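You operate a simulated robot arm through the tools that you are given. There is no shell and no other tool. Be economical: measure what you need, move in short steps, check, and stop when the job is done.

You run a simulated robot arm. Do the job below in one go: nothing can be reset, and whatever is moved stays where it is left.

## Task
Flush the nozzle clean in the flushing box.
Fine: guard shut and blue tap open before the red button; tap shut at the end; leave the nozzle in.
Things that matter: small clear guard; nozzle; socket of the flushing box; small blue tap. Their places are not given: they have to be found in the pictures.

Only the result counts: the job must be done as asked and must still hold three seconds after the hand-in. Knocking over, shifting, dropping, spilling or breaking anything else fails it.

## Robot
A 7-joint arm with a two-finger parallel gripper, fixed in place. Base frame: the origin is at the foot of the arm, x ahead of it, y to its left, z up. Units: mm, degrees, N and s.
Its first joint turns from -66.0 to 66.0 degrees. Payload 2.4 kg.
The tool frame sits at the grasp point between the pads (the TCP): z along the fingers, y along the line on which they close. The tips reach 30 mm beyond it. The gripper opens to 94 mm. The fingers are 28 mm wide and 10 mm thick; the gripper's body (50 by 96 mm) begins 55 mm behind the TCP.
Orientation is told as [roll, pitch, yaw] about the base's x, y, z axes, in that order, counted from this pose: with the fingers straight down and closing along the base's y, the tool's x points along the base's -x, its y along +y and its z along -z.

## Interface
- The arm moves only by the tool play_rows. Its argument "plan" is a list that holds one entry, the list of rows, each a list of 7 numbers: the shift along the tool's x, y, z in mm, then the turn, a rotation vector about the tool's x, y, z in rad, then the gripper command, from -1 (fully open) to 1 (shut), values between in proportion. In form: [[[tx, ty, tz, ax, ay, az, hand], ...]]. A call has 1 to 8 rows; each row shifts and turns the commanded pose from where the row before left it, along the tool's axes as they then stand. A row lasts 0.2 s, in which the tool goes at most 50 mm and 8.6 degrees; a call with a longer step from one row to the next is refused whole, and so is a gripper value outside its range. A pose out of reach is approached as far as the arm can. The call stops where the force on the tool passes 50 N (or 10 N more than at its start, if that is more) or the arm is blocked; 0.2 s more then pass. The fingers move at their own pace (about 153 mm/s each) and stop on an object; they squeeze with about 29 N. The grip force told is the motor's: it shows also when the fingers shut on nothing. Time passes only in rows, and 0.2 s behind the last, so rows that do not move let the fingers close. It gives the time, the measured TCP pose, the force on the tool (base axes), the opening and the grip force at its end, in the units of the frame above (readings bear some noise), and new pictures: "show" is both (left out), scene, wrist or none.
- Cameras (640 x 400 px; columns grow to the right, rows downward): "scene" is fixed at [39.7, 471.8, 1449.8]; the picture's right is [-0.76, -0.65, 0.00], its down [-0.35, 0.41, -0.85] and it looks along [0.55, -0.64, -0.53] (base axes); focal length 343 px, centre (320, 200). "wrist" rides on the gripper at [-37, 0, -58] in the tool frame; the picture's right is [0.00, -1.00, 0.00], its down [0.97, 0.00, -0.24] and it looks along [0.24, 0.00, 0.97] (tool axes); focal length 218 px, centre (320, 200).
- locate(camera, pixels): there is no depth. For up to 12 entries [column, row, z] of the newest picture of that camera ("zoom" is the newest enlarged one), the place [x, y] in the base frame at which the ray of that pixel passes the height z, good to about 2 mm. The clock stands still meanwhile.
- close_up(camera, box): a new picture of the part [left, top, right, bottom] of that camera's present view, enlarged. The clock stands still meanwhile.
- close_job(): hands the job in; it is judged then, once.

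Keep the steps short. Do not move on a guess: measure, check each grasp and each placing, and mend mistakes. In all there are 80 turns and 150 pictures (those below and enlarged ones count). Leave the gripper open and the arm clear of the work at the hand-in unless told otherwise, and finish with a single line.

The tools are called by a JSON object that holds its "op" and its "data". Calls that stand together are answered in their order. play_rows: Moves the arm, as the interface text tells. Its arguments: {"type":"object","properties":{"plan":{"type":"array"},"show":{"type":"string","enum":["both","scene","wrist","none"]}},"required":["plan"]} The other tools are called the same way: locate (camera, pixels) gives the place at which the rays of pixels pass given heights; close_up (camera, box) takes an enlarged picture of a part of a camera's view; close_job () hands the job in.

At the start:

```text
time: 0.0
tcp_pos: [419.5, 35.4, 1180.8]
ee_rot: [-0.1, 0.0, 0.1]
force: [0.8, -0.2, -0.1]
width: 93.9
grasp_force: 0.0
```

scene: 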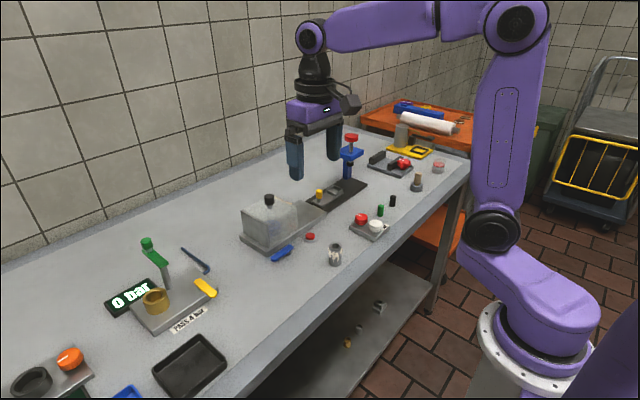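
wrist: 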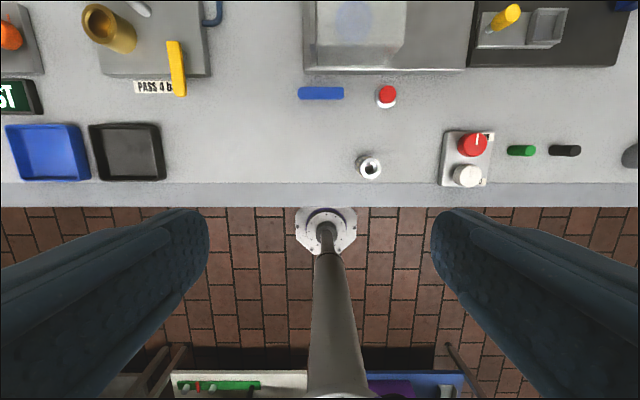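

I start with enlarged views of the box area in both cameras.

{"op": "close_up", "data": {"camera": "scene", "box": [220, 170, 400, 282]}}

{"op": "close_up", "data": {"camera": "wrist", "box": [270, 0, 640, 231]}}

{"op": "locate", "data": {"camera": "wrist", "pixels": [[370, 167, 220], [355, 20, 220], [386, 97, 220], [321, 93, 220], [176, 68, 220], [108, 28, 220], [472, 145, 220], [466, 176, 220], [506, 18, 220]]}}

{"op": "locate", "data": {"camera": "scene", "pixels": [[335, 262, 220], [268, 215, 220], [310, 238, 220], [282, 253, 220]]}}

```text
3.56 times, centred on (310, 226) of scene
```

zoom: 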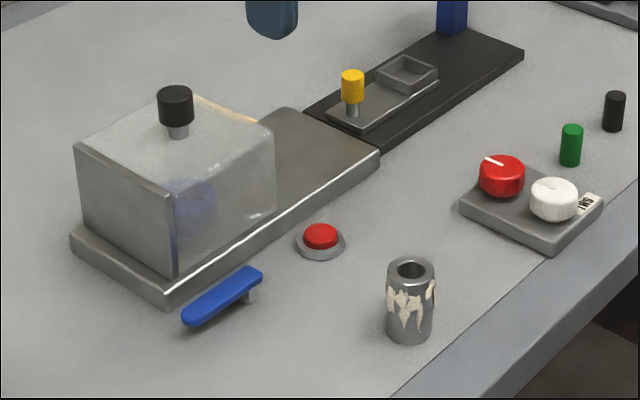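

```text
1.73 times, centred on (455, 116) of wrist
```

zoom: 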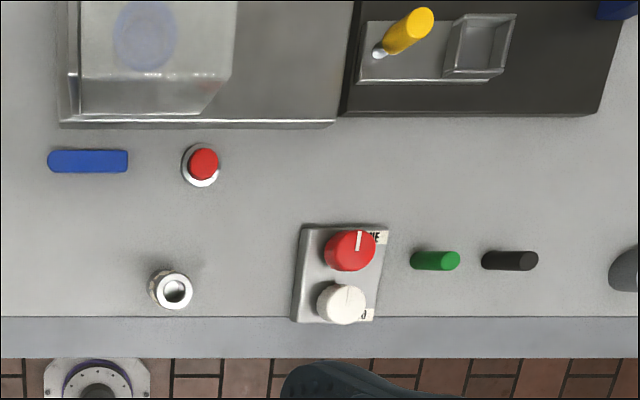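

```text
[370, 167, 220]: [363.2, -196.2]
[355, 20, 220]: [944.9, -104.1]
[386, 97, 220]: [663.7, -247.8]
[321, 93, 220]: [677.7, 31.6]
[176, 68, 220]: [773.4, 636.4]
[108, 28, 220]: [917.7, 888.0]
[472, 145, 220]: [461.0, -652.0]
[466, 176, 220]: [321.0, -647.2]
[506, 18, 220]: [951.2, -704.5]
```

```text
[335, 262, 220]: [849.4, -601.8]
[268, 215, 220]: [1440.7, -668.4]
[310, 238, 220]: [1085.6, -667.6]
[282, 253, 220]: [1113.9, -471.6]
```

The two cameras disagree at z = 220, so the surface is really higher (rough triangulation gives about 870). I check the same points at several heights.

{"op": "locate", "data": {"camera": "wrist", "pixels": [[386, 103, 840], [386, 103, 860], [386, 103, 880], [386, 103, 900], [465, 70, 840], [465, 70, 860], [465, 70, 880], [465, 70, 900]]}}

{"op": "locate", "data": {"camera": "scene", "pixels": [[310, 239, 840], [310, 239, 860], [310, 239, 880], [310, 239, 900], [327, 212, 840], [327, 212, 860], [327, 212, 880], [327, 212, 900]]}}

```text
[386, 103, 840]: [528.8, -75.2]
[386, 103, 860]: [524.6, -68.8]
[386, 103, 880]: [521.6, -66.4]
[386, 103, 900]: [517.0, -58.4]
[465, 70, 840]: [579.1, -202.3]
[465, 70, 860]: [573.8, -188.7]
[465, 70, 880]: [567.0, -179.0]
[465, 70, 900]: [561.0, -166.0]
```

```text
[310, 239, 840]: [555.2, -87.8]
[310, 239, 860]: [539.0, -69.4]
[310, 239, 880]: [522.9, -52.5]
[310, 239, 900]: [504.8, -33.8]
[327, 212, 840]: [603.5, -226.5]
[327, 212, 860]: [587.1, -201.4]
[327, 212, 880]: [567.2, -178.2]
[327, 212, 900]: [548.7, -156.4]
```

The surface is at about z = 870 (readings come from a frame 650 lower). I move the hand ahead over the box, high up, to look and to test reach.

{"op": "play_rows", "data": {"plan": [[[-40, -20, 0, 0, 0, 0, -1], [-40, -20, 0, 0, 0, 0, -1], [-40, -20, 0, 0, 0, 0, -1], [-40, 0, 0, 0, 0, 0, -1], [0, 0, 0, 0, 0, 0, -1]]]}}

```text
time: 1.2
tcp_pos: [579.7, -23.6, 1182.3]
ee_rot: [0.1, -0.1, 0.0]
force: [-0.5, 0.2, -0.4]
width: 94.0
grasp_force: 0.2
```

scene: 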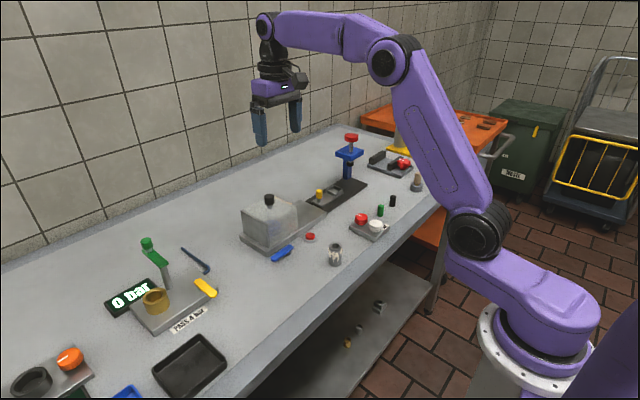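
wrist: 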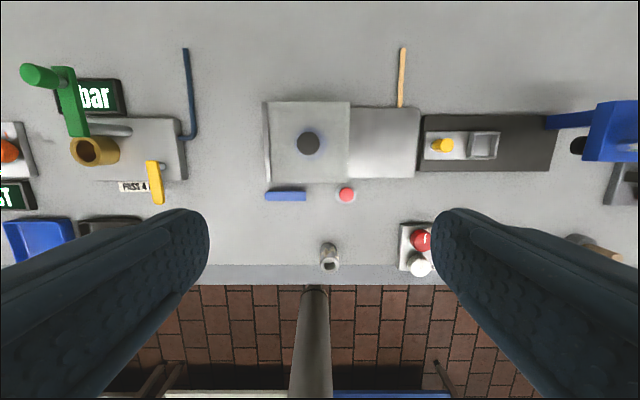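

Good overhead view. The black knob is at wrist (308,143), the nozzle at (330,257), the tap at (286,196), the button at (346,195). I measure them and take enlargements.

{"op": "close_up", "data": {"camera": "wrist", "box": [230, 80, 450, 218]}}

{"op": "locate", "data": {"camera": "wrist", "pixels": [[308, 143, 940], [308, 143, 960], [308, 143, 980], [267, 184, 880], [349, 183, 880], [419, 177, 880], [420, 107, 880], [346, 195, 880], [267, 196, 880], [305, 196, 880], [329, 248, 900], [331, 265, 870]]}}

{"op": "locate", "data": {"camera": "scene", "pixels": [[269, 196, 940], [269, 196, 960], [269, 196, 980], [310, 236, 880], [290, 247, 880], [273, 258, 880], [335, 245, 900], [335, 245, 920], [335, 262, 870], [327, 212, 880], [270, 254, 870]]}}

```text
2.90 times, centred on (340, 149) of wrist
```

zoom: 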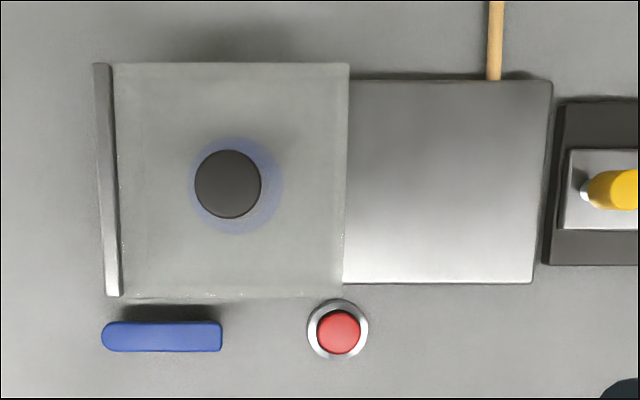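

```text
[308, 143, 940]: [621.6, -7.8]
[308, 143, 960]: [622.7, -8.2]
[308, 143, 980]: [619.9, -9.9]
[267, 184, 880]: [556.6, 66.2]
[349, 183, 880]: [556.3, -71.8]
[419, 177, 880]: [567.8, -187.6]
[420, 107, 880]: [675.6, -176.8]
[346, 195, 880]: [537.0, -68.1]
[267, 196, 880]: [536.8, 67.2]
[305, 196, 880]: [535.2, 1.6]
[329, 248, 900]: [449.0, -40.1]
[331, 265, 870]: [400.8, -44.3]
```

```text
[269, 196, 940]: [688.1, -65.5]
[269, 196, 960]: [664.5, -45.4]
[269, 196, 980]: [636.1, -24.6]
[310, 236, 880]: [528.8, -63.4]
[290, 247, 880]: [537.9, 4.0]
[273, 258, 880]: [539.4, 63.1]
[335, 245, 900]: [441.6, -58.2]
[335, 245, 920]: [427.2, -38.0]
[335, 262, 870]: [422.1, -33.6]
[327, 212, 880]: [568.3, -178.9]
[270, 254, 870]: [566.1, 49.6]
```

{"op": "close_up", "data": {"camera": "scene", "box": [230, 182, 330, 244]}}

{"op": "close_up", "data": {"camera": "scene", "box": [260, 225, 360, 287]}}

```text
6.40 times, centred on (280, 213) of scene
```

zoom: 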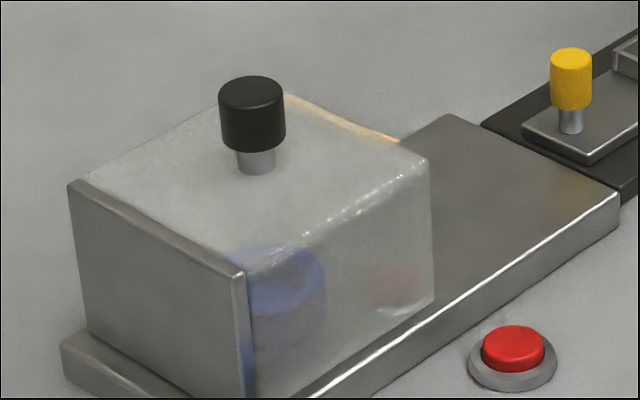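

```text
6.40 times, centred on (310, 256) of scene
```

zoom: 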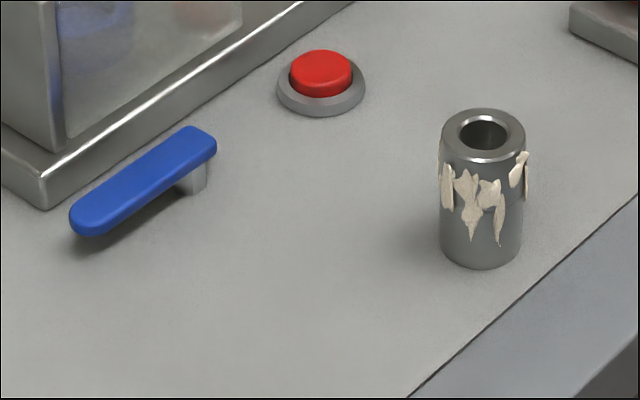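

The guard is a clear sliding box with a knob (top about z 990 at (621,-10)), free plate to its right (-y); the tap lever pivots at its right end. I go above the knob.

{"op": "play_rows", "data": {"plan": [[[-20, 7, 30, 0, 0, 0, -1], [-21, 6, 30, 0, 0, 0, -1], [0, 0, 40, 0, 0, 0, -1], [0, 0, 20, 0, 0, 0, -1], [0, 0, 0, 0, 0, 0, -1]]]}}

```text
time: 2.4
tcp_pos: [620.7, -12.0, 1062.0]
ee_rot: [0.1, 0.1, 0.0]
force: [-0.3, 0.4, 0.1]
width: 94.1
grasp_force: 0.0
```

scene: 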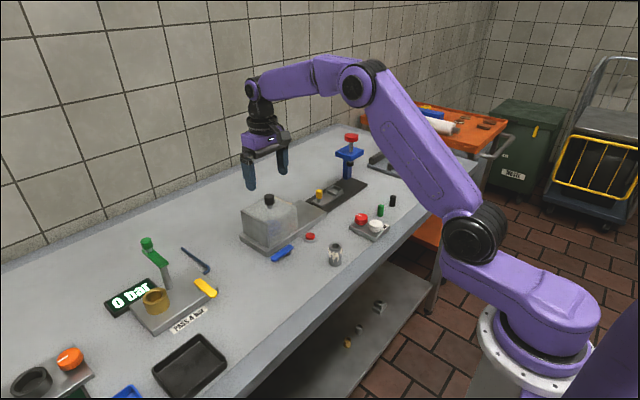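
wrist: 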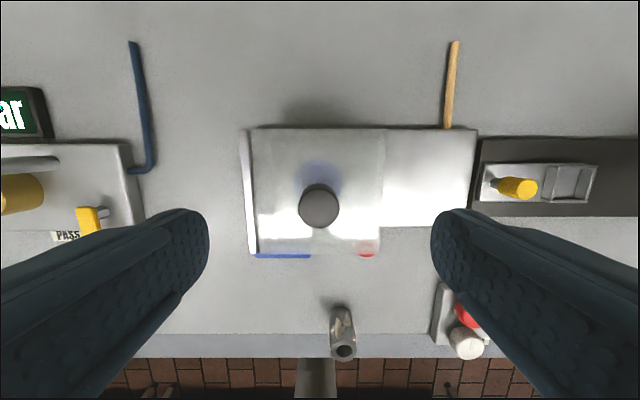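

{"op": "locate", "data": {"camera": "wrist", "pixels": [[319, 205, 980], [319, 205, 990], [319, 205, 1000], [323, 180, 900], [323, 180, 920], [250, 250, 950], [340, 345, 915]]}}

{"op": "locate", "data": {"camera": "scene", "pixels": [[269.5, 198, 980], [269.5, 198, 990], [269.5, 198, 1000]]}}

```text
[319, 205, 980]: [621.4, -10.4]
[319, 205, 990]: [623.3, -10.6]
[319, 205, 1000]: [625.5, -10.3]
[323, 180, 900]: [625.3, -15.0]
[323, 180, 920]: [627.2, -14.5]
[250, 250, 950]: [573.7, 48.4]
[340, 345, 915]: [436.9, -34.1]
```

```text
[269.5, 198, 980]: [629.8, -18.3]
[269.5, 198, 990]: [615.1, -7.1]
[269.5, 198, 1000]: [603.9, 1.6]
```

Knob centre (622,-11), top about z 986. I lower so the tips reach z≈968 and close on the knob.

{"op": "play_rows", "data": {"plan": [[[-2, 1, 30, 0, 0, 0, -1], [0, 0, 24, 0, 0, 0, -1], [0, 0, 10, 0, 0, 0, -1], [0, 0, 0, 0, 0, 0, -0.2], [0, 0, 0, 0, 0, 0, 0.4], [0, 0, 0, 0, 0, 0, 0.4], [0, 0, 0, 0, 0, 0, 1], [0, 0, 0, 0, 0, 0, 1]]]}}

```text
time: 4.2
tcp_pos: [622.7, -12.3, 997.5]
ee_rot: [0.0, 0.0, 0.0]
force: [-0.2, -1.2, -2.2]
width: 25.0
grasp_force: 45.2
```

scene: 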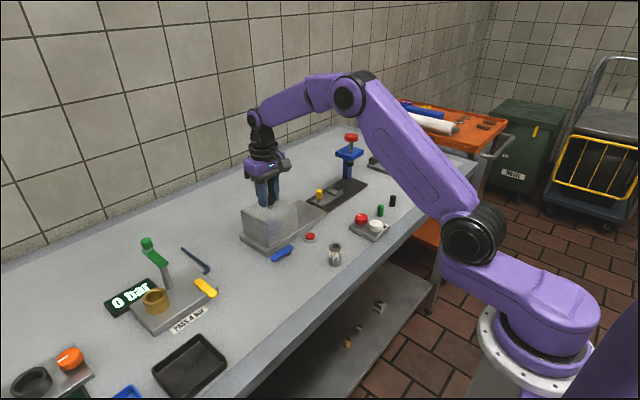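
wrist: 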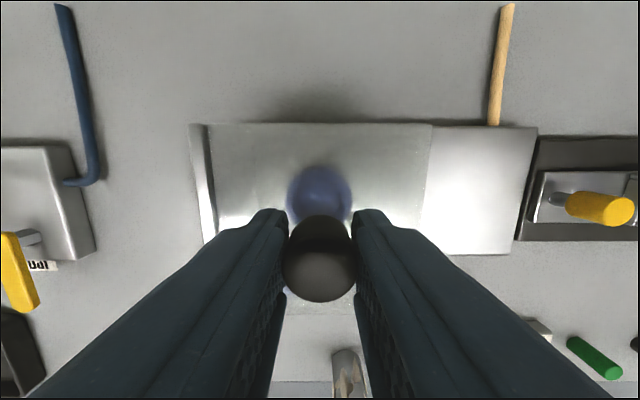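

The knob is held (25 mm). I try a short slide along -y.

{"op": "play_rows", "data": {"plan": [[[0, -5, 0, 0, 0, 0, 1], [0, -8, 0, 0, 0, 0, 1], [0, -8, 0, 0, 0, 0, 1]]]}}

```text
time: 5.0
tcp_pos: [623.0, -32.9, 996.9]
ee_rot: [0.0, 0.1, 0.1]
force: [-7.5, 1.2, -1.0]
width: 25.4
grasp_force: 45.6
```

scene: 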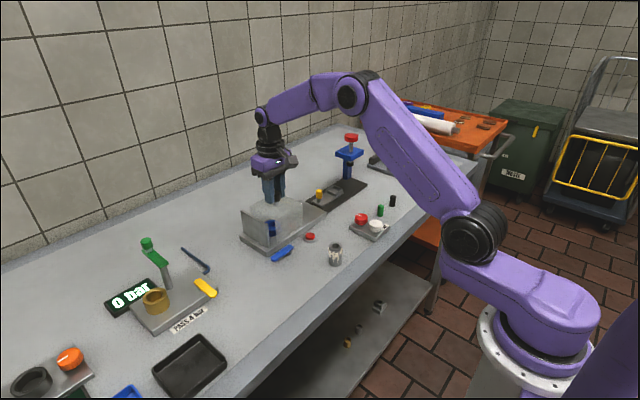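
wrist: 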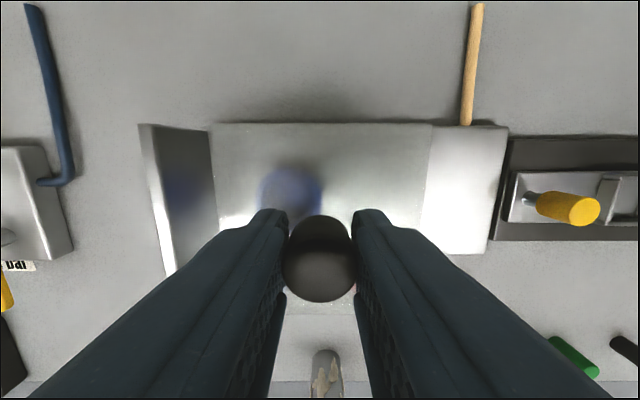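

It slides freely. I continue along -y, easing x back 1 mm.

{"op": "play_rows", "data": {"plan": [[[1, -15, 0, 0, 0, 0, 1], [0, -15, 0, 0, 0, 0, 1], [0, -15, 0, 0, 0, 0, 1], [0, -12, 0, 0, 0, 0, 1], [0, -8, 0, 0, 0, 0, 1], [0, 0, 0, 0, 0, 0, 1]]]}}

```text
time: 6.4
tcp_pos: [622.8, -98.5, 996.7]
ee_rot: [-0.1, -0.2, 0.0]
force: [12.7, -0.4, -5.8]
width: 25.5
grasp_force: 45.1
```

scene: 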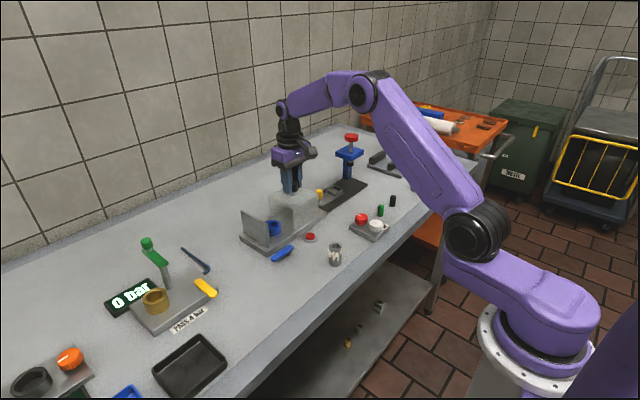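
wrist: 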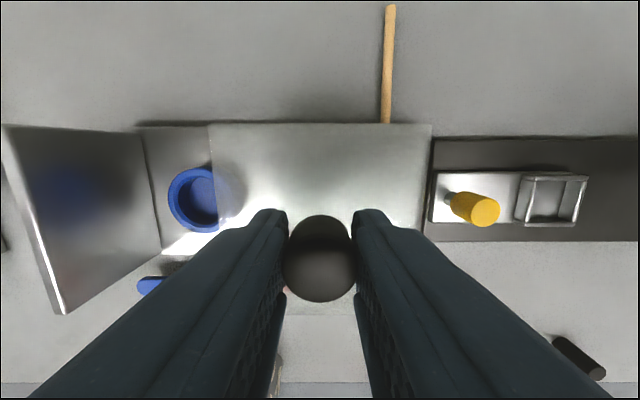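

The blue socket is coming clear. I go about 25 mm more.

{"op": "play_rows", "data": {"plan": [[[-0.7, -8, 0, 0, 0, 0, 1], [0, -8, 0, 0, 0, 0, 1], [0, -8, 0, 0, 0, 0, 1], [0, 0, 0, 0, 0, 0, 1]]]}}

```text
time: 7.4
tcp_pos: [623.6, -115.0, 997.2]
ee_rot: [0.2, 0.2, 0.4]
force: [4.9, 21.9, 2.0]
width: 25.3
grasp_force: 44.5
```

scene: 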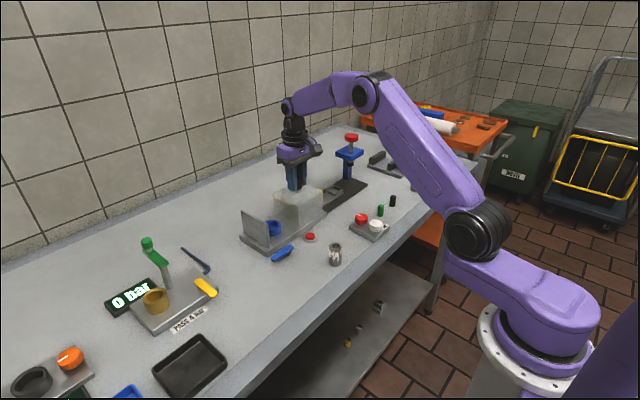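
wrist: 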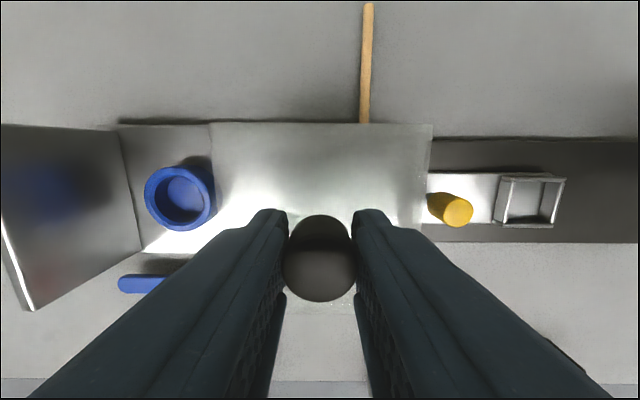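

The end stop is reached at y = -115 (closed was about -12). I relieve the push, release, and rise.

{"op": "play_rows", "data": {"plan": [[[0, 7, 0, 0, 0, 0, 1], [0, 0, 0, 0, 0, 0, 0.2], [0, 0, 0, 0, 0, 0, -0.2], [0, 0, -20, 0, 0, 0, -0.2], [0, 0, -40, 0, 0, 0, -0.2], [0, 0, -40, 0, 0, 0, -0.2], [0, 0, -10, 0, 0, 0, -0.2]]]}}

```text
time: 9.0
tcp_pos: [623.9, -112.7, 1107.3]
ee_rot: [0.1, 0.1, -0.1]
force: [-0.7, 0.1, 0.9]
width: 56.4
grasp_force: 0.0
```

scene: 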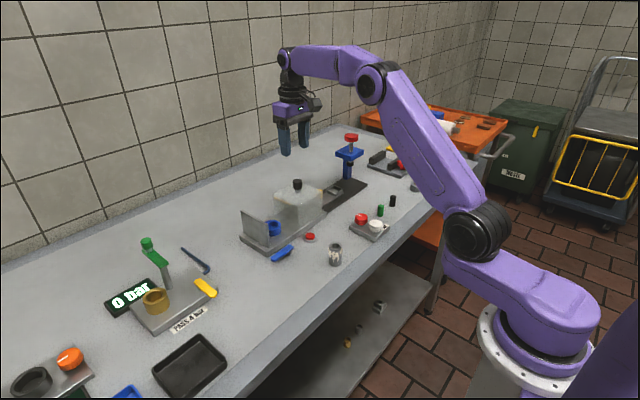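
wrist: 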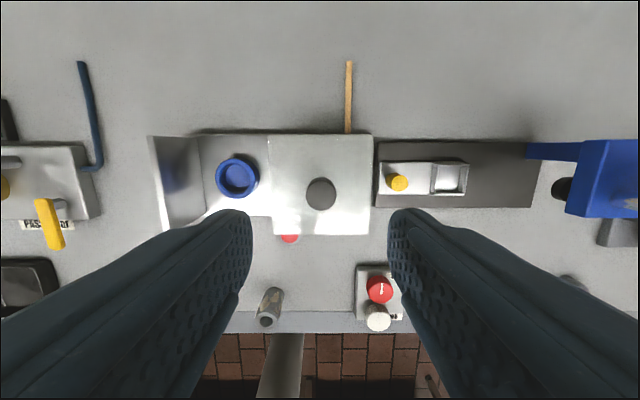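

The guard stayed. I take an enlarged look at the socket, then go above the nozzle.

{"op": "close_up", "data": {"camera": "scene", "box": [230, 190, 350, 265]}}

{"op": "locate", "data": {"camera": "wrist", "pixels": [[237, 174, 900], [237, 174, 910], [237, 174, 920], [270, 296, 915], [268, 320, 915], [218, 174, 910], [256, 174, 910]]}}

{"op": "play_rows", "data": {"plan": [[[45, 18, 0, 0, 0, 0, -0.2], [45, 18, 0, 0, 0, 0, -0.2], [45, 18, 0, 0, 0, 0, -0.2], [45, 18, 0, 0, 0, 0, -0.2], [10, 0, 20, 0, 0, 0, -0.2], [0, 0, 20, 0, 0, 0, -0.2], [0, 0, 0, 0, 0, 0, -0.2]]]}}

```text
5.33 times, centred on (290, 228) of scene
```

zoom: 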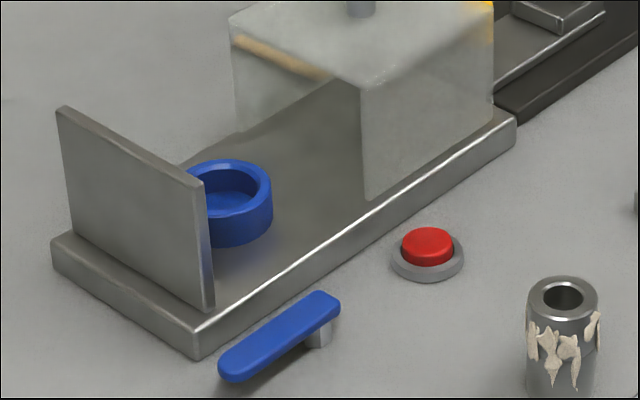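

```text
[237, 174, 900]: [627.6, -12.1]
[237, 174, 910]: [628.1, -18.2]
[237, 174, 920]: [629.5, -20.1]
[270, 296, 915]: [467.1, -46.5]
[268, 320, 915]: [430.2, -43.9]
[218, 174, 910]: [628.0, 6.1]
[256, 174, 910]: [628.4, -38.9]
```

```text
time: 10.6
tcp_pos: [433.6, -42.2, 1067.0]
ee_rot: [0.0, -0.1, 0.1]
force: [0.1, -0.2, -0.5]
width: 56.3
grasp_force: 0.0
```

scene: 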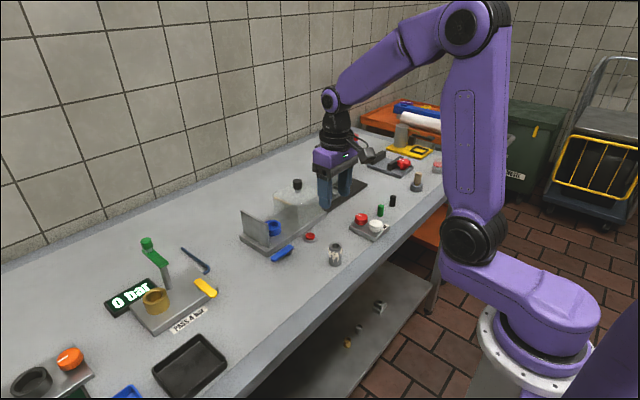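
wrist: 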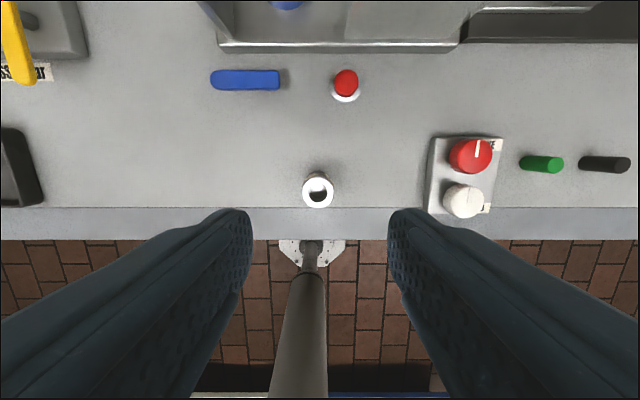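

{"op": "locate", "data": {"camera": "wrist", "pixels": [[318, 191, 910], [318, 191, 920], [318, 191, 930], [302, 191, 920], [334, 191, 920]]}}

{"op": "locate", "data": {"camera": "scene", "pixels": [[335.5, 245.5, 910], [335.5, 245.5, 920], [335.5, 245.5, 930], [335.5, 264, 870], [331, 232, 870]]}}

{"op": "close_up", "data": {"camera": "wrist", "box": [270, 155, 366, 215]}}

```text
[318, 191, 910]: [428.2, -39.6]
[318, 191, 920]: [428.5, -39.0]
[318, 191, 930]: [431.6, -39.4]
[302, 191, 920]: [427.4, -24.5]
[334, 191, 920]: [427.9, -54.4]
```

```text
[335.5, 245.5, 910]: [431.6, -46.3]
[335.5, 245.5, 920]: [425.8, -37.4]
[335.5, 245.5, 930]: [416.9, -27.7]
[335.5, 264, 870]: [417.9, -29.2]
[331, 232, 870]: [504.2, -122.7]
```

```text
6.67 times, centred on (318, 185) of wrist
```

zoom: 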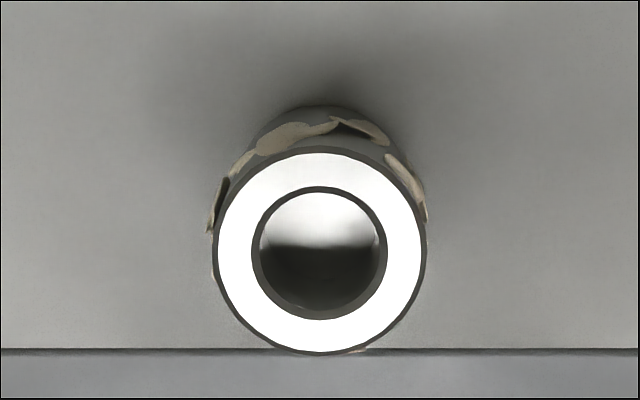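

Nozzle axis at (428.5,-39.2), diameter 30, top z≈918. I lower to TCP z 927 (tips 897) and look before closing.

{"op": "play_rows", "data": {"plan": [[[5, 3, 40, 0, 0, 0, -0.2], [0, 0, 40, 0, 0, 0, -0.2], [0, 0, 25, 0, 0, 0, -0.2], [0, 0, 0, 0, 0, 0, -0.2]]], "show": "wrist"}}

```text
time: 11.6
tcp_pos: [428.7, -40.0, 961.0]
ee_rot: [0.0, 0.0, -0.1]
force: [0.6, 0.3, -0.4]
width: 56.2
grasp_force: 0.1
```

wrist: 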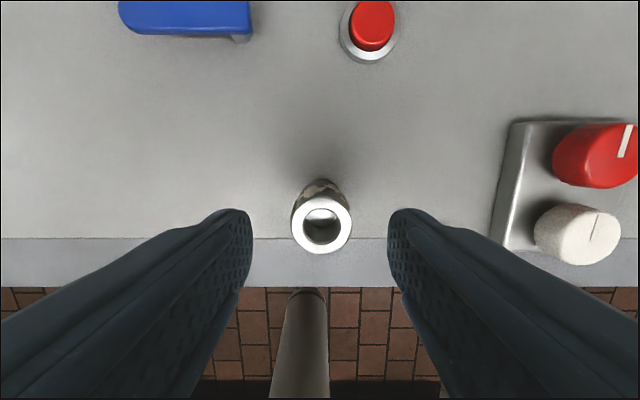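

Centred. I lower 34 mm and close.

{"op": "play_rows", "data": {"plan": [[[0, 0, 20, 0, 0, 0, -0.2], [0, 0, 14, 0, 0, 0, -0.2], [0, 0, 0, 0, 0, 0, 0.1], [0, 0, 0, 0, 0, 0, 0.3], [0, 0, 0, 0, 0, 0, 0.6], [0, 0, 0, 0, 0, 0, 1], [0, 0, 0, 0, 0, 0, 1]]]}}

```text
time: 13.2
tcp_pos: [428.1, -39.0, 927.3]
ee_rot: [0.1, 0.0, 0.0]
force: [-0.5, -0.1, 0.5]
width: 36.1
grasp_force: 29.2
```

scene: 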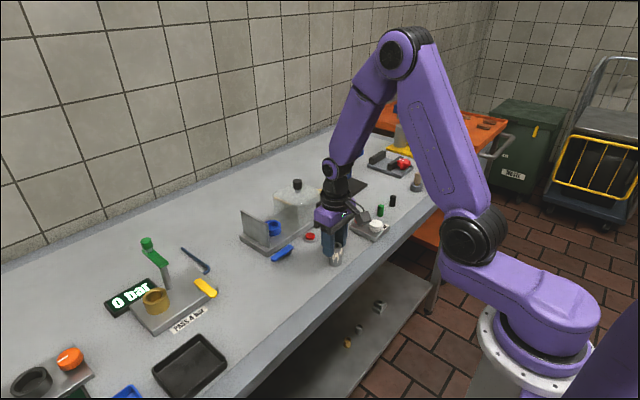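
wrist: 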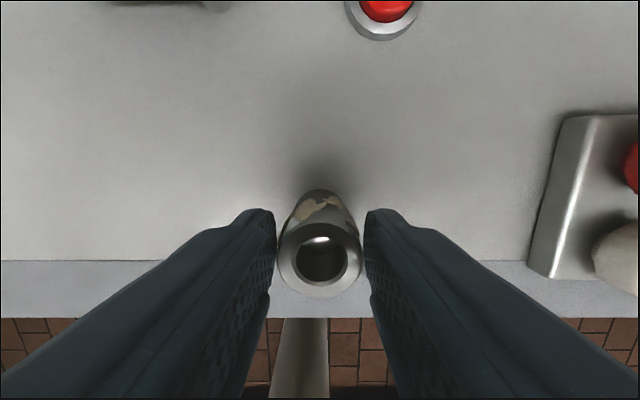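

It holds at 36 mm, wider than the clean rim, so perhaps on the flakes. I look closer.

{"op": "close_up", "data": {"camera": "wrist", "box": [224, 170, 416, 290]}}

{"op": "close_up", "data": {"camera": "scene", "box": [300, 205, 380, 275]}}

{"op": "locate", "data": {"camera": "wrist", "pixels": [[278, 255, 918], [362, 255, 918], [278, 255, 925], [362, 255, 925]]}}

```text
3.33 times, centred on (320, 230) of wrist
```

zoom: 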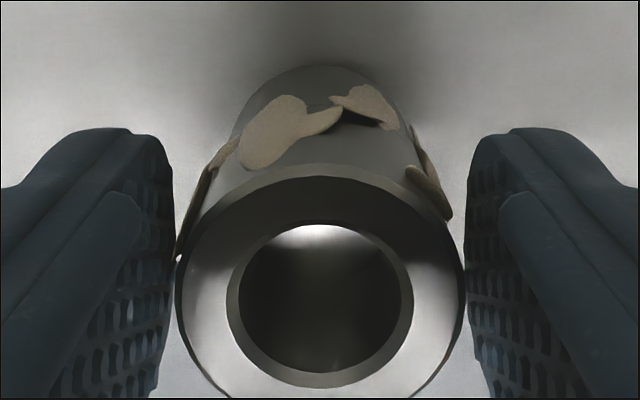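

```text
5.71 times, centred on (340, 240) of scene
```

zoom: 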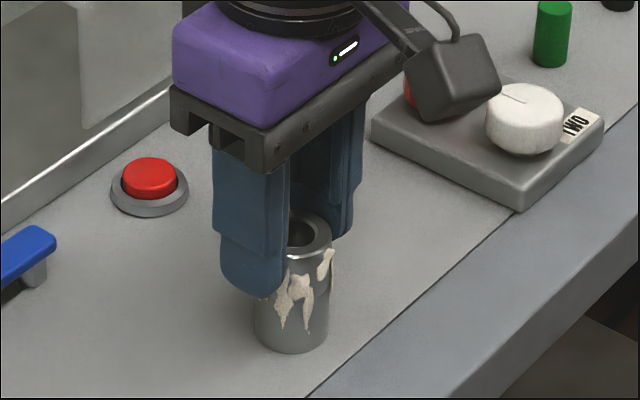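

```text
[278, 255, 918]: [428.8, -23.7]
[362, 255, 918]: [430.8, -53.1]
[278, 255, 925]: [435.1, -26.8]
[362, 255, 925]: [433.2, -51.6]
```

The pads bear near the rim on flakes and body. I lift 15 mm as a test.

{"op": "play_rows", "data": {"plan": [[[0, 0, -5, 0, 0, 0, 1], [0, 0, -10, 0, 0, 0, 1], [0, 0, 0, 0, 0, 0, 1]]]}}

{"op": "close_up", "data": {"camera": "scene", "box": [300, 205, 380, 275]}}

```text
time: 14.0
tcp_pos: [428.6, -39.1, 943.9]
ee_rot: [0.0, 0.0, 0.0]
force: [0.1, 0.4, -1.3]
width: 36.1
grasp_force: 29.0
```

scene: 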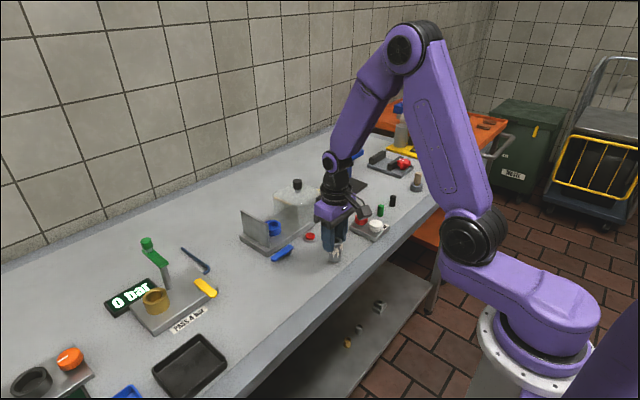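
wrist: 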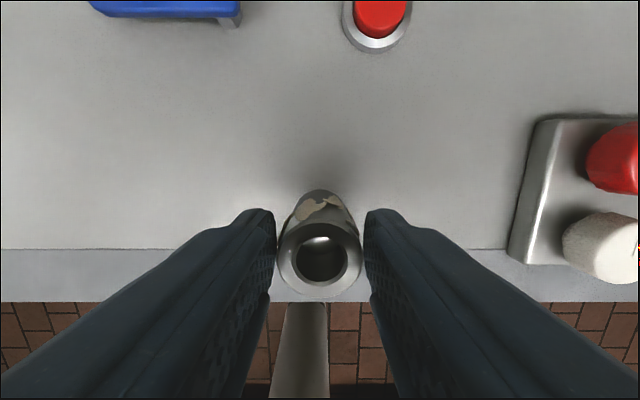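

```text
5.71 times, centred on (340, 240) of scene
```

zoom: 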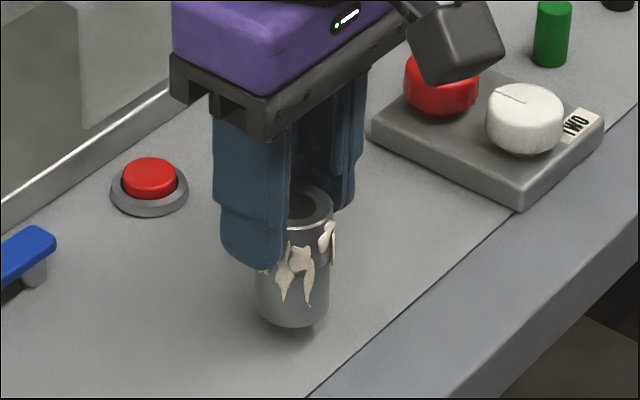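

Lifted cleanly and upright. I measure the socket in the scene view, and carry the nozzle up and ahead to about (560,-15).

{"op": "locate", "data": {"camera": "scene", "pixels": [[273, 224.5, 895], [273, 224.5, 900], [273, 224.5, 905], [273, 224.5, 910], [273, 224.5, 915]]}}

{"op": "play_rows", "data": {"plan": [[[0, 0, -40, 0, 0, 0, 1], [0, 0, -40, 0, 0, 0, 1], [-30, 6, -8, 0, 0, 0, 1], [-35, 6, 0, 0, 0, 0, 1], [-35, 6, 0, 0, 0, 0, 1], [-32, 6, 0, 0, 0, 0, 1], [0, 0, 0, 0, 0, 0, 1]]]}}

```text
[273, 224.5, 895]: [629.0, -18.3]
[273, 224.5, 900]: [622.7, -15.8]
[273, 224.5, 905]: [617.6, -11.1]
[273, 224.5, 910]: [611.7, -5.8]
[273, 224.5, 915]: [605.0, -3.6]
```

```text
time: 15.6
tcp_pos: [560.9, -15.3, 1030.8]
ee_rot: [0.0, 0.0, 0.0]
force: [-0.1, -0.2, -1.4]
width: 35.9
grasp_force: 28.8
```

scene: 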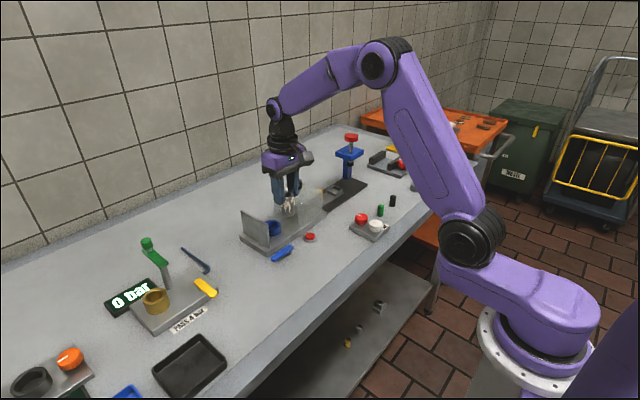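
wrist: 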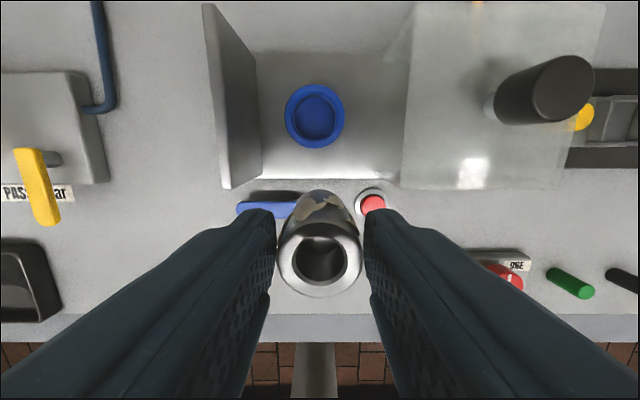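

{"op": "close_up", "data": {"camera": "wrist", "box": [240, 60, 400, 160]}}

{"op": "locate", "data": {"camera": "wrist", "pixels": [[314.5, 115, 895], [314.5, 115, 900], [314.5, 115, 905], [285, 115, 900], [344.5, 115, 900], [315, 84, 900], [314, 147, 900]]}}

```text
4.00 times, centred on (320, 110) of wrist
```

zoom: 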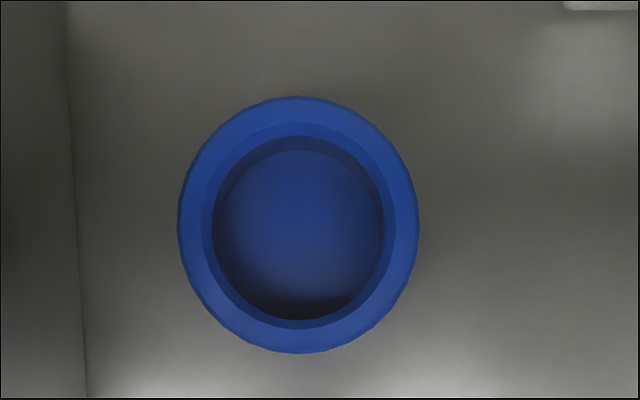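

```text
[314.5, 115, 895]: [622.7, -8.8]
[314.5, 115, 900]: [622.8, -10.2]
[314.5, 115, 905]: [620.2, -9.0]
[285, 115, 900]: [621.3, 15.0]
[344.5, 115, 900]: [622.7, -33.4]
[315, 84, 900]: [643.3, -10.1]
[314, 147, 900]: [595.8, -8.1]
```

Socket centre (621,-10), rim z≈903, bore about 35 with a chamfer; the nozzle sits centred in the grip. I move above it, nozzle bottom ~15 mm over the rim.

{"op": "play_rows", "data": {"plan": [[[-30, 2.5, 0, 0, 0, 0, 1], [-30, 2.5, 0, 0, 0, 0, 1], [0, 0, 30, 0, 0, 0, 1], [0, 0, 26, 0, 0, 0, 1], [0, 0, 0, 0, 0, 0, 1]]]}}

{"op": "close_up", "data": {"camera": "scene", "box": [235, 180, 315, 250]}}

```text
time: 16.8
tcp_pos: [619.9, -9.6, 975.6]
ee_rot: [0.0, 0.0, 0.0]
force: [0.5, 0.1, -0.6]
width: 36.1
grasp_force: 28.8
```

scene: 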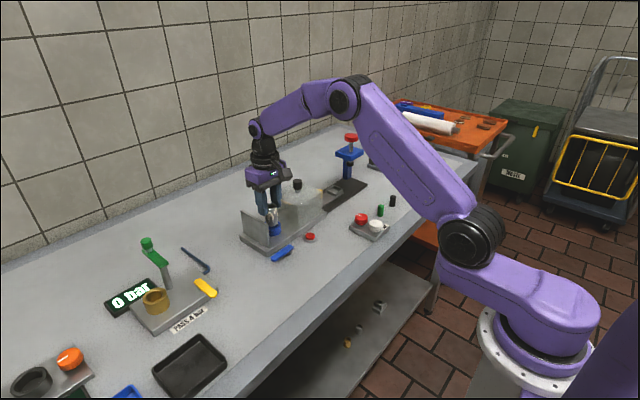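
wrist: 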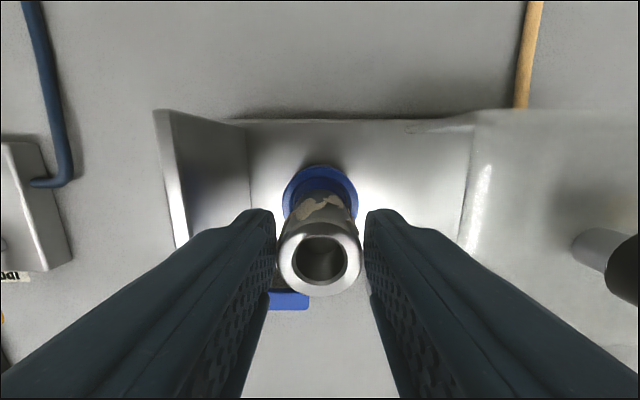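

```text
5.71 times, centred on (275, 215) of scene
```

zoom: 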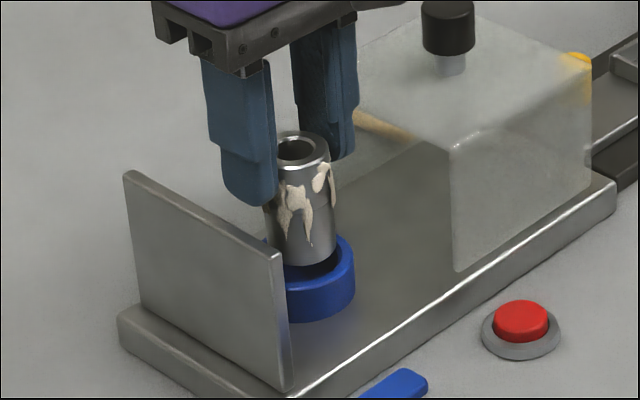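

Well lined up. I lower slowly with x +1.

{"op": "play_rows", "data": {"plan": [[[-1, 0, 8, 0, 0, 0, 1], [0, 0, 6, 0, 0, 0, 1], [0, 0, 5, 0, 0, 0, 1], [0, 0, 4, 0, 0, 0, 1], [0, 0, 3, 0, 0, 0, 1]]]}}

{"op": "close_up", "data": {"camera": "scene", "box": [235, 180, 315, 250]}}

```text
time: 18.0
tcp_pos: [620.7, -10.3, 952.9]
ee_rot: [0.0, -0.2, -0.1]
force: [-6.4, 0.4, 19.1]
width: 36.3
grasp_force: 28.9
```

scene: 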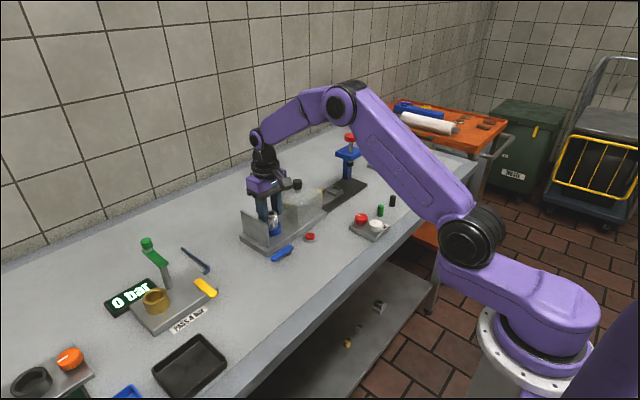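
wrist: 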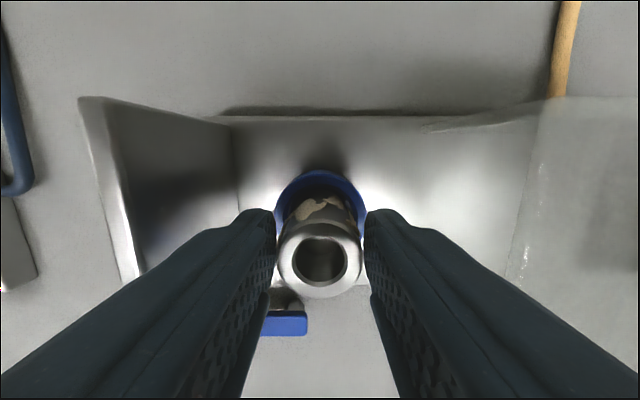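

```text
5.71 times, centred on (275, 215) of scene
```

zoom: 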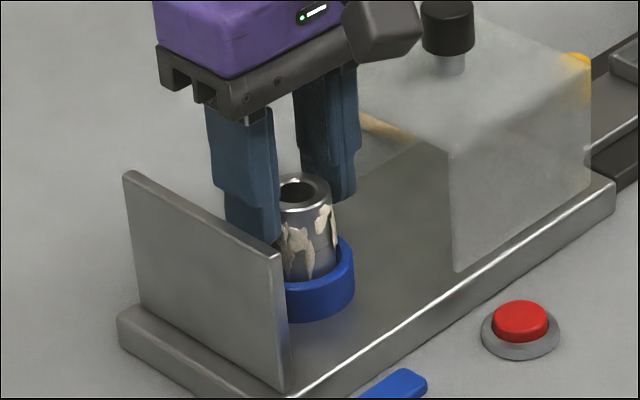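

Contact at 953 with a push toward -x: the nozzle is on the chamfer's far side. I ease up 1, shift -x 1.5, -y 0.7, and lower again.

{"op": "play_rows", "data": {"plan": [[[1.5, -0.7, -3, 0, 0, 0, 1], [0, 0, 3, 0, 0, 0, 1], [0, 0, 3, 0, 0, 0, 1], [0, 0, 2, 0, 0, 0, 1]]]}}

{"op": "close_up", "data": {"camera": "scene", "box": [235, 180, 315, 250]}}

```text
time: 19.0
tcp_pos: [619.4, -10.6, 945.2]
ee_rot: [-0.1, -0.2, 0.0]
force: [2.6, 3.7, 21.0]
width: 36.6
grasp_force: 28.9
```

scene: 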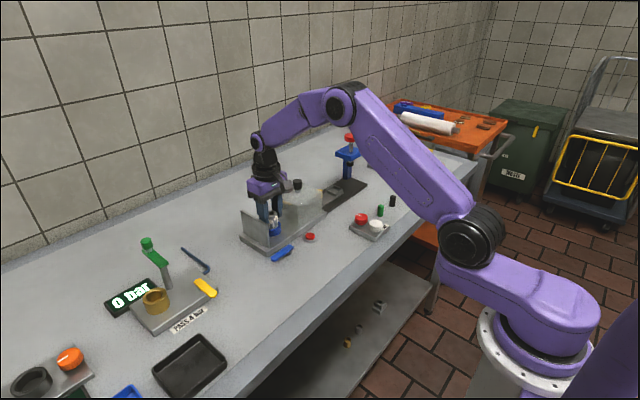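
wrist: 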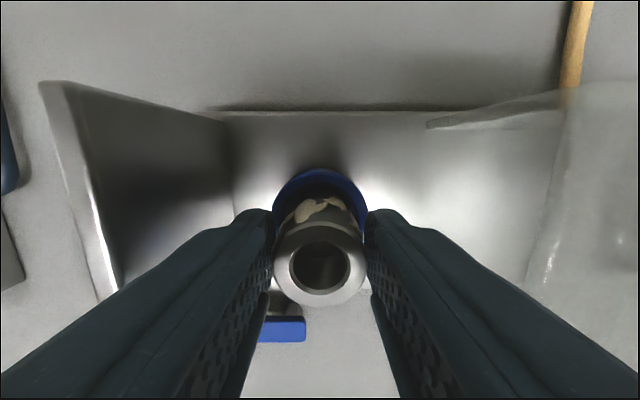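

```text
5.71 times, centred on (275, 215) of scene
```

zoom: 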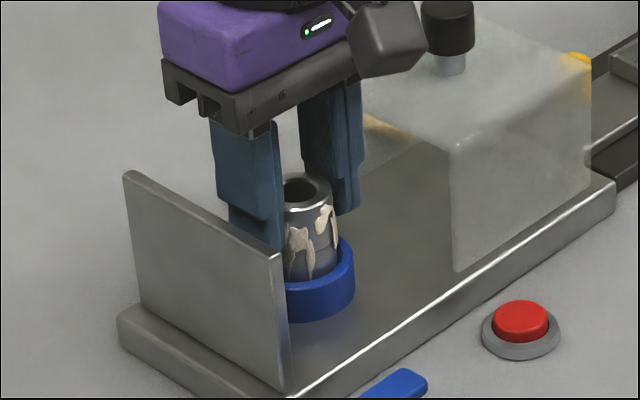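

The nozzle top seems no lower though the hand went down 8 mm: it slid in the grip. I measure the nozzle's top and tilt.

{"op": "locate", "data": {"camera": "scene", "pixels": [[271.9, 213.3, 930], [271.9, 213.3, 935], [271.9, 213.3, 940], [271.9, 213.3, 945]]}}

{"op": "close_up", "data": {"camera": "scene", "box": [258, 205, 290, 240]}}

{"op": "close_up", "data": {"camera": "wrist", "box": [240, 150, 400, 310]}}

```text
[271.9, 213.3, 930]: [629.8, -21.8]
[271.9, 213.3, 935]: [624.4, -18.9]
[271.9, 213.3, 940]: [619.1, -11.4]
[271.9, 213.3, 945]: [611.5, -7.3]
```

```text
11.43 times, centred on (274, 222) of scene
```

zoom: 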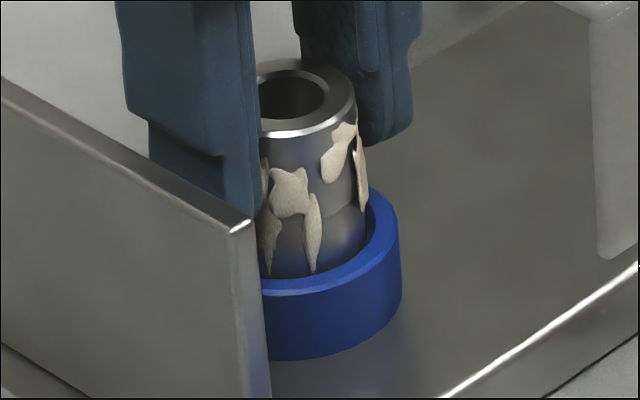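

```text
2.50 times, centred on (320, 230) of wrist
```

zoom: 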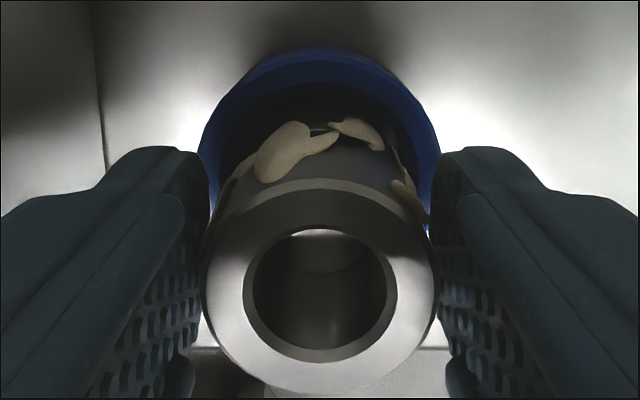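

Nozzle stands upright, about 10 mm into the cup. I relieve the push and open a little so it can settle, then look.

{"op": "play_rows", "data": {"plan": [[[0, 0, -2, 0, 0, 0, 1], [0, 0, 0, 0, 0, 0, 0.1], [0, 0, 0, 0, 0, 0, 0], [0, 0, 0, 0, 0, 0, 0]]], "show": "wrist"}}

{"op": "close_up", "data": {"camera": "scene", "box": [258, 205, 290, 240]}}

```text
time: 20.0
tcp_pos: [619.1, -10.0, 946.9]
ee_rot: [0.0, 0.0, 0.0]
force: [0.2, -0.1, -0.1]
width: 47.0
grasp_force: 0.0
```

wrist: 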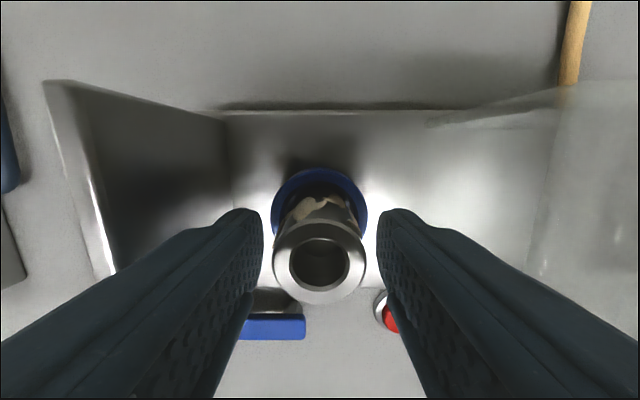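

```text
11.43 times, centred on (274, 222) of scene
```

zoom: 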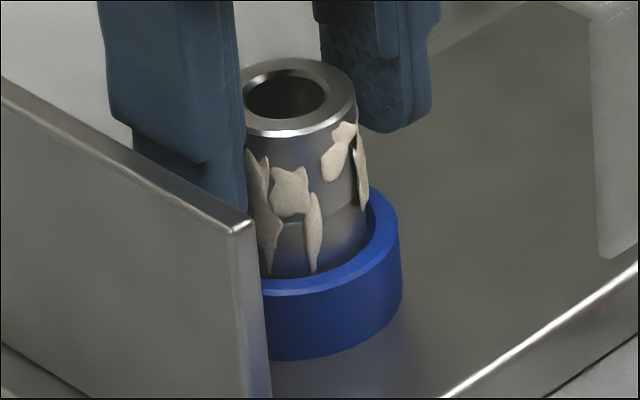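

It stands upright and centred on its own. To be sure it's fully home, I rise, close the fingers and press its top lightly.

{"op": "play_rows", "data": {"plan": [[[0, 0, -30, 0, 0, 0, 0], [0, 0, -30, 0, 0, 0, 0.3], [0, 0, 0, 0, 0, 0, 1], [0, 0, 0, 0, 0, 0, 1], [0, 0, 15, 0, 0, 0, 1], [0, 0, 10, 0, 0, 0, 1], [0, 0, 3, 0, 0, 0, 1]]]}}

{"op": "close_up", "data": {"camera": "scene", "box": [258, 205, 290, 240]}}

```text
time: 21.6
tcp_pos: [619.7, -10.4, 978.2]
ee_rot: [0.0, 0.0, 0.0]
force: [-0.1, -0.1, 0.1]
width: 0.0
grasp_force: 28.9
```

scene: 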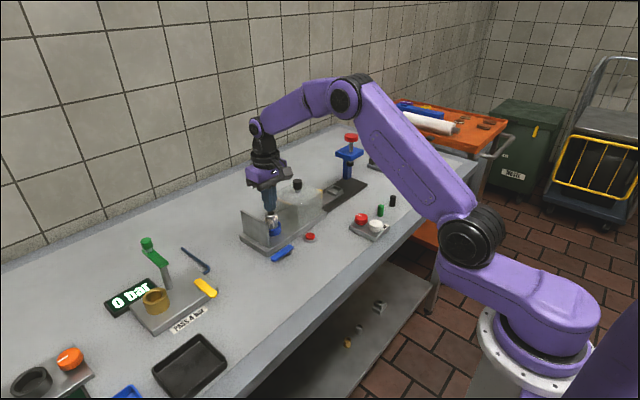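
wrist: 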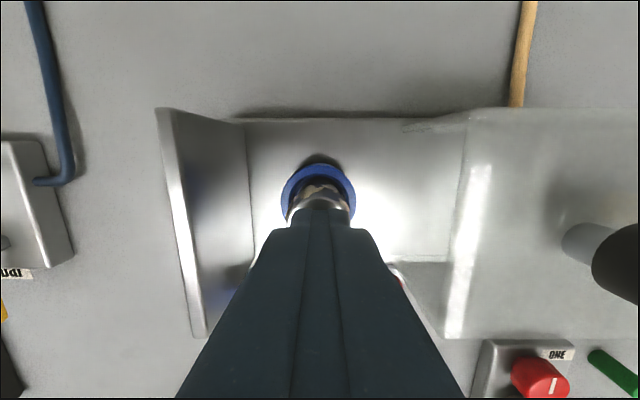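

```text
11.43 times, centred on (274, 222) of scene
```

zoom: 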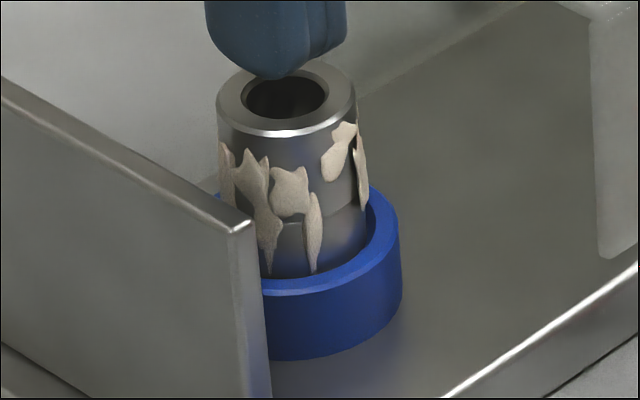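

{"op": "play_rows", "data": {"plan": [[[0, 0, 2, 0, 0, 0, 1], [0, 0, 2, 0, 0, 0, 1], [0, 0, 2, 0, 0, 0, 1], [0, 0, 1, 0, 0, 0, 1]]]}}

{"op": "close_up", "data": {"camera": "scene", "box": [258, 205, 290, 240]}}

```text
time: 22.6
tcp_pos: [618.4, -10.4, 971.2]
ee_rot: [0.0, 0.0, 0.0]
force: [0.0, 0.6, 0.3]
width: 0.0
grasp_force: 29.3
```

scene: 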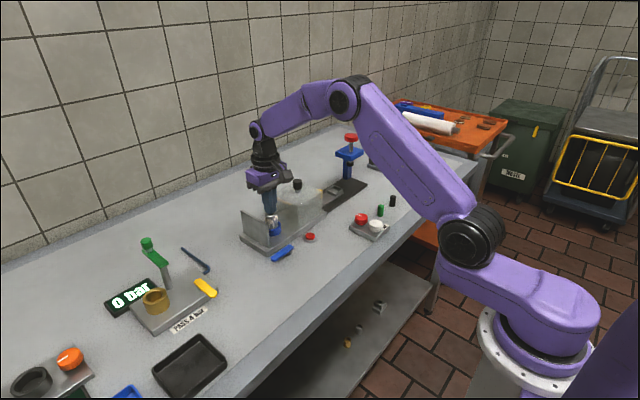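
wrist: 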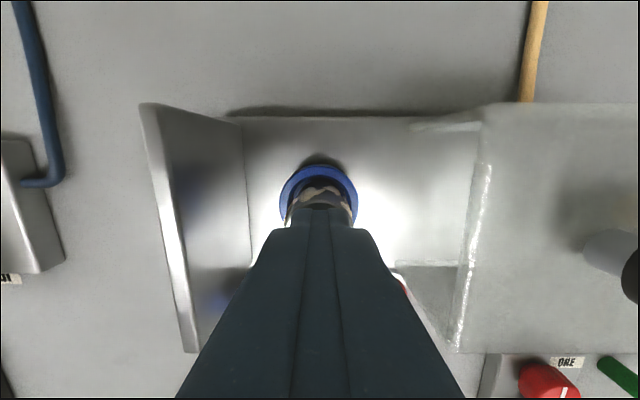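

```text
11.43 times, centred on (274, 222) of scene
```

zoom: 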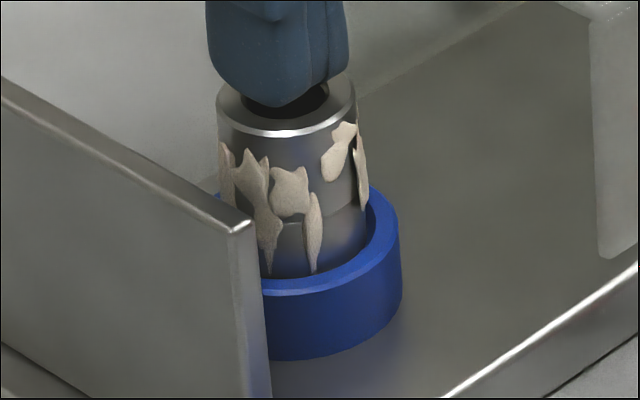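

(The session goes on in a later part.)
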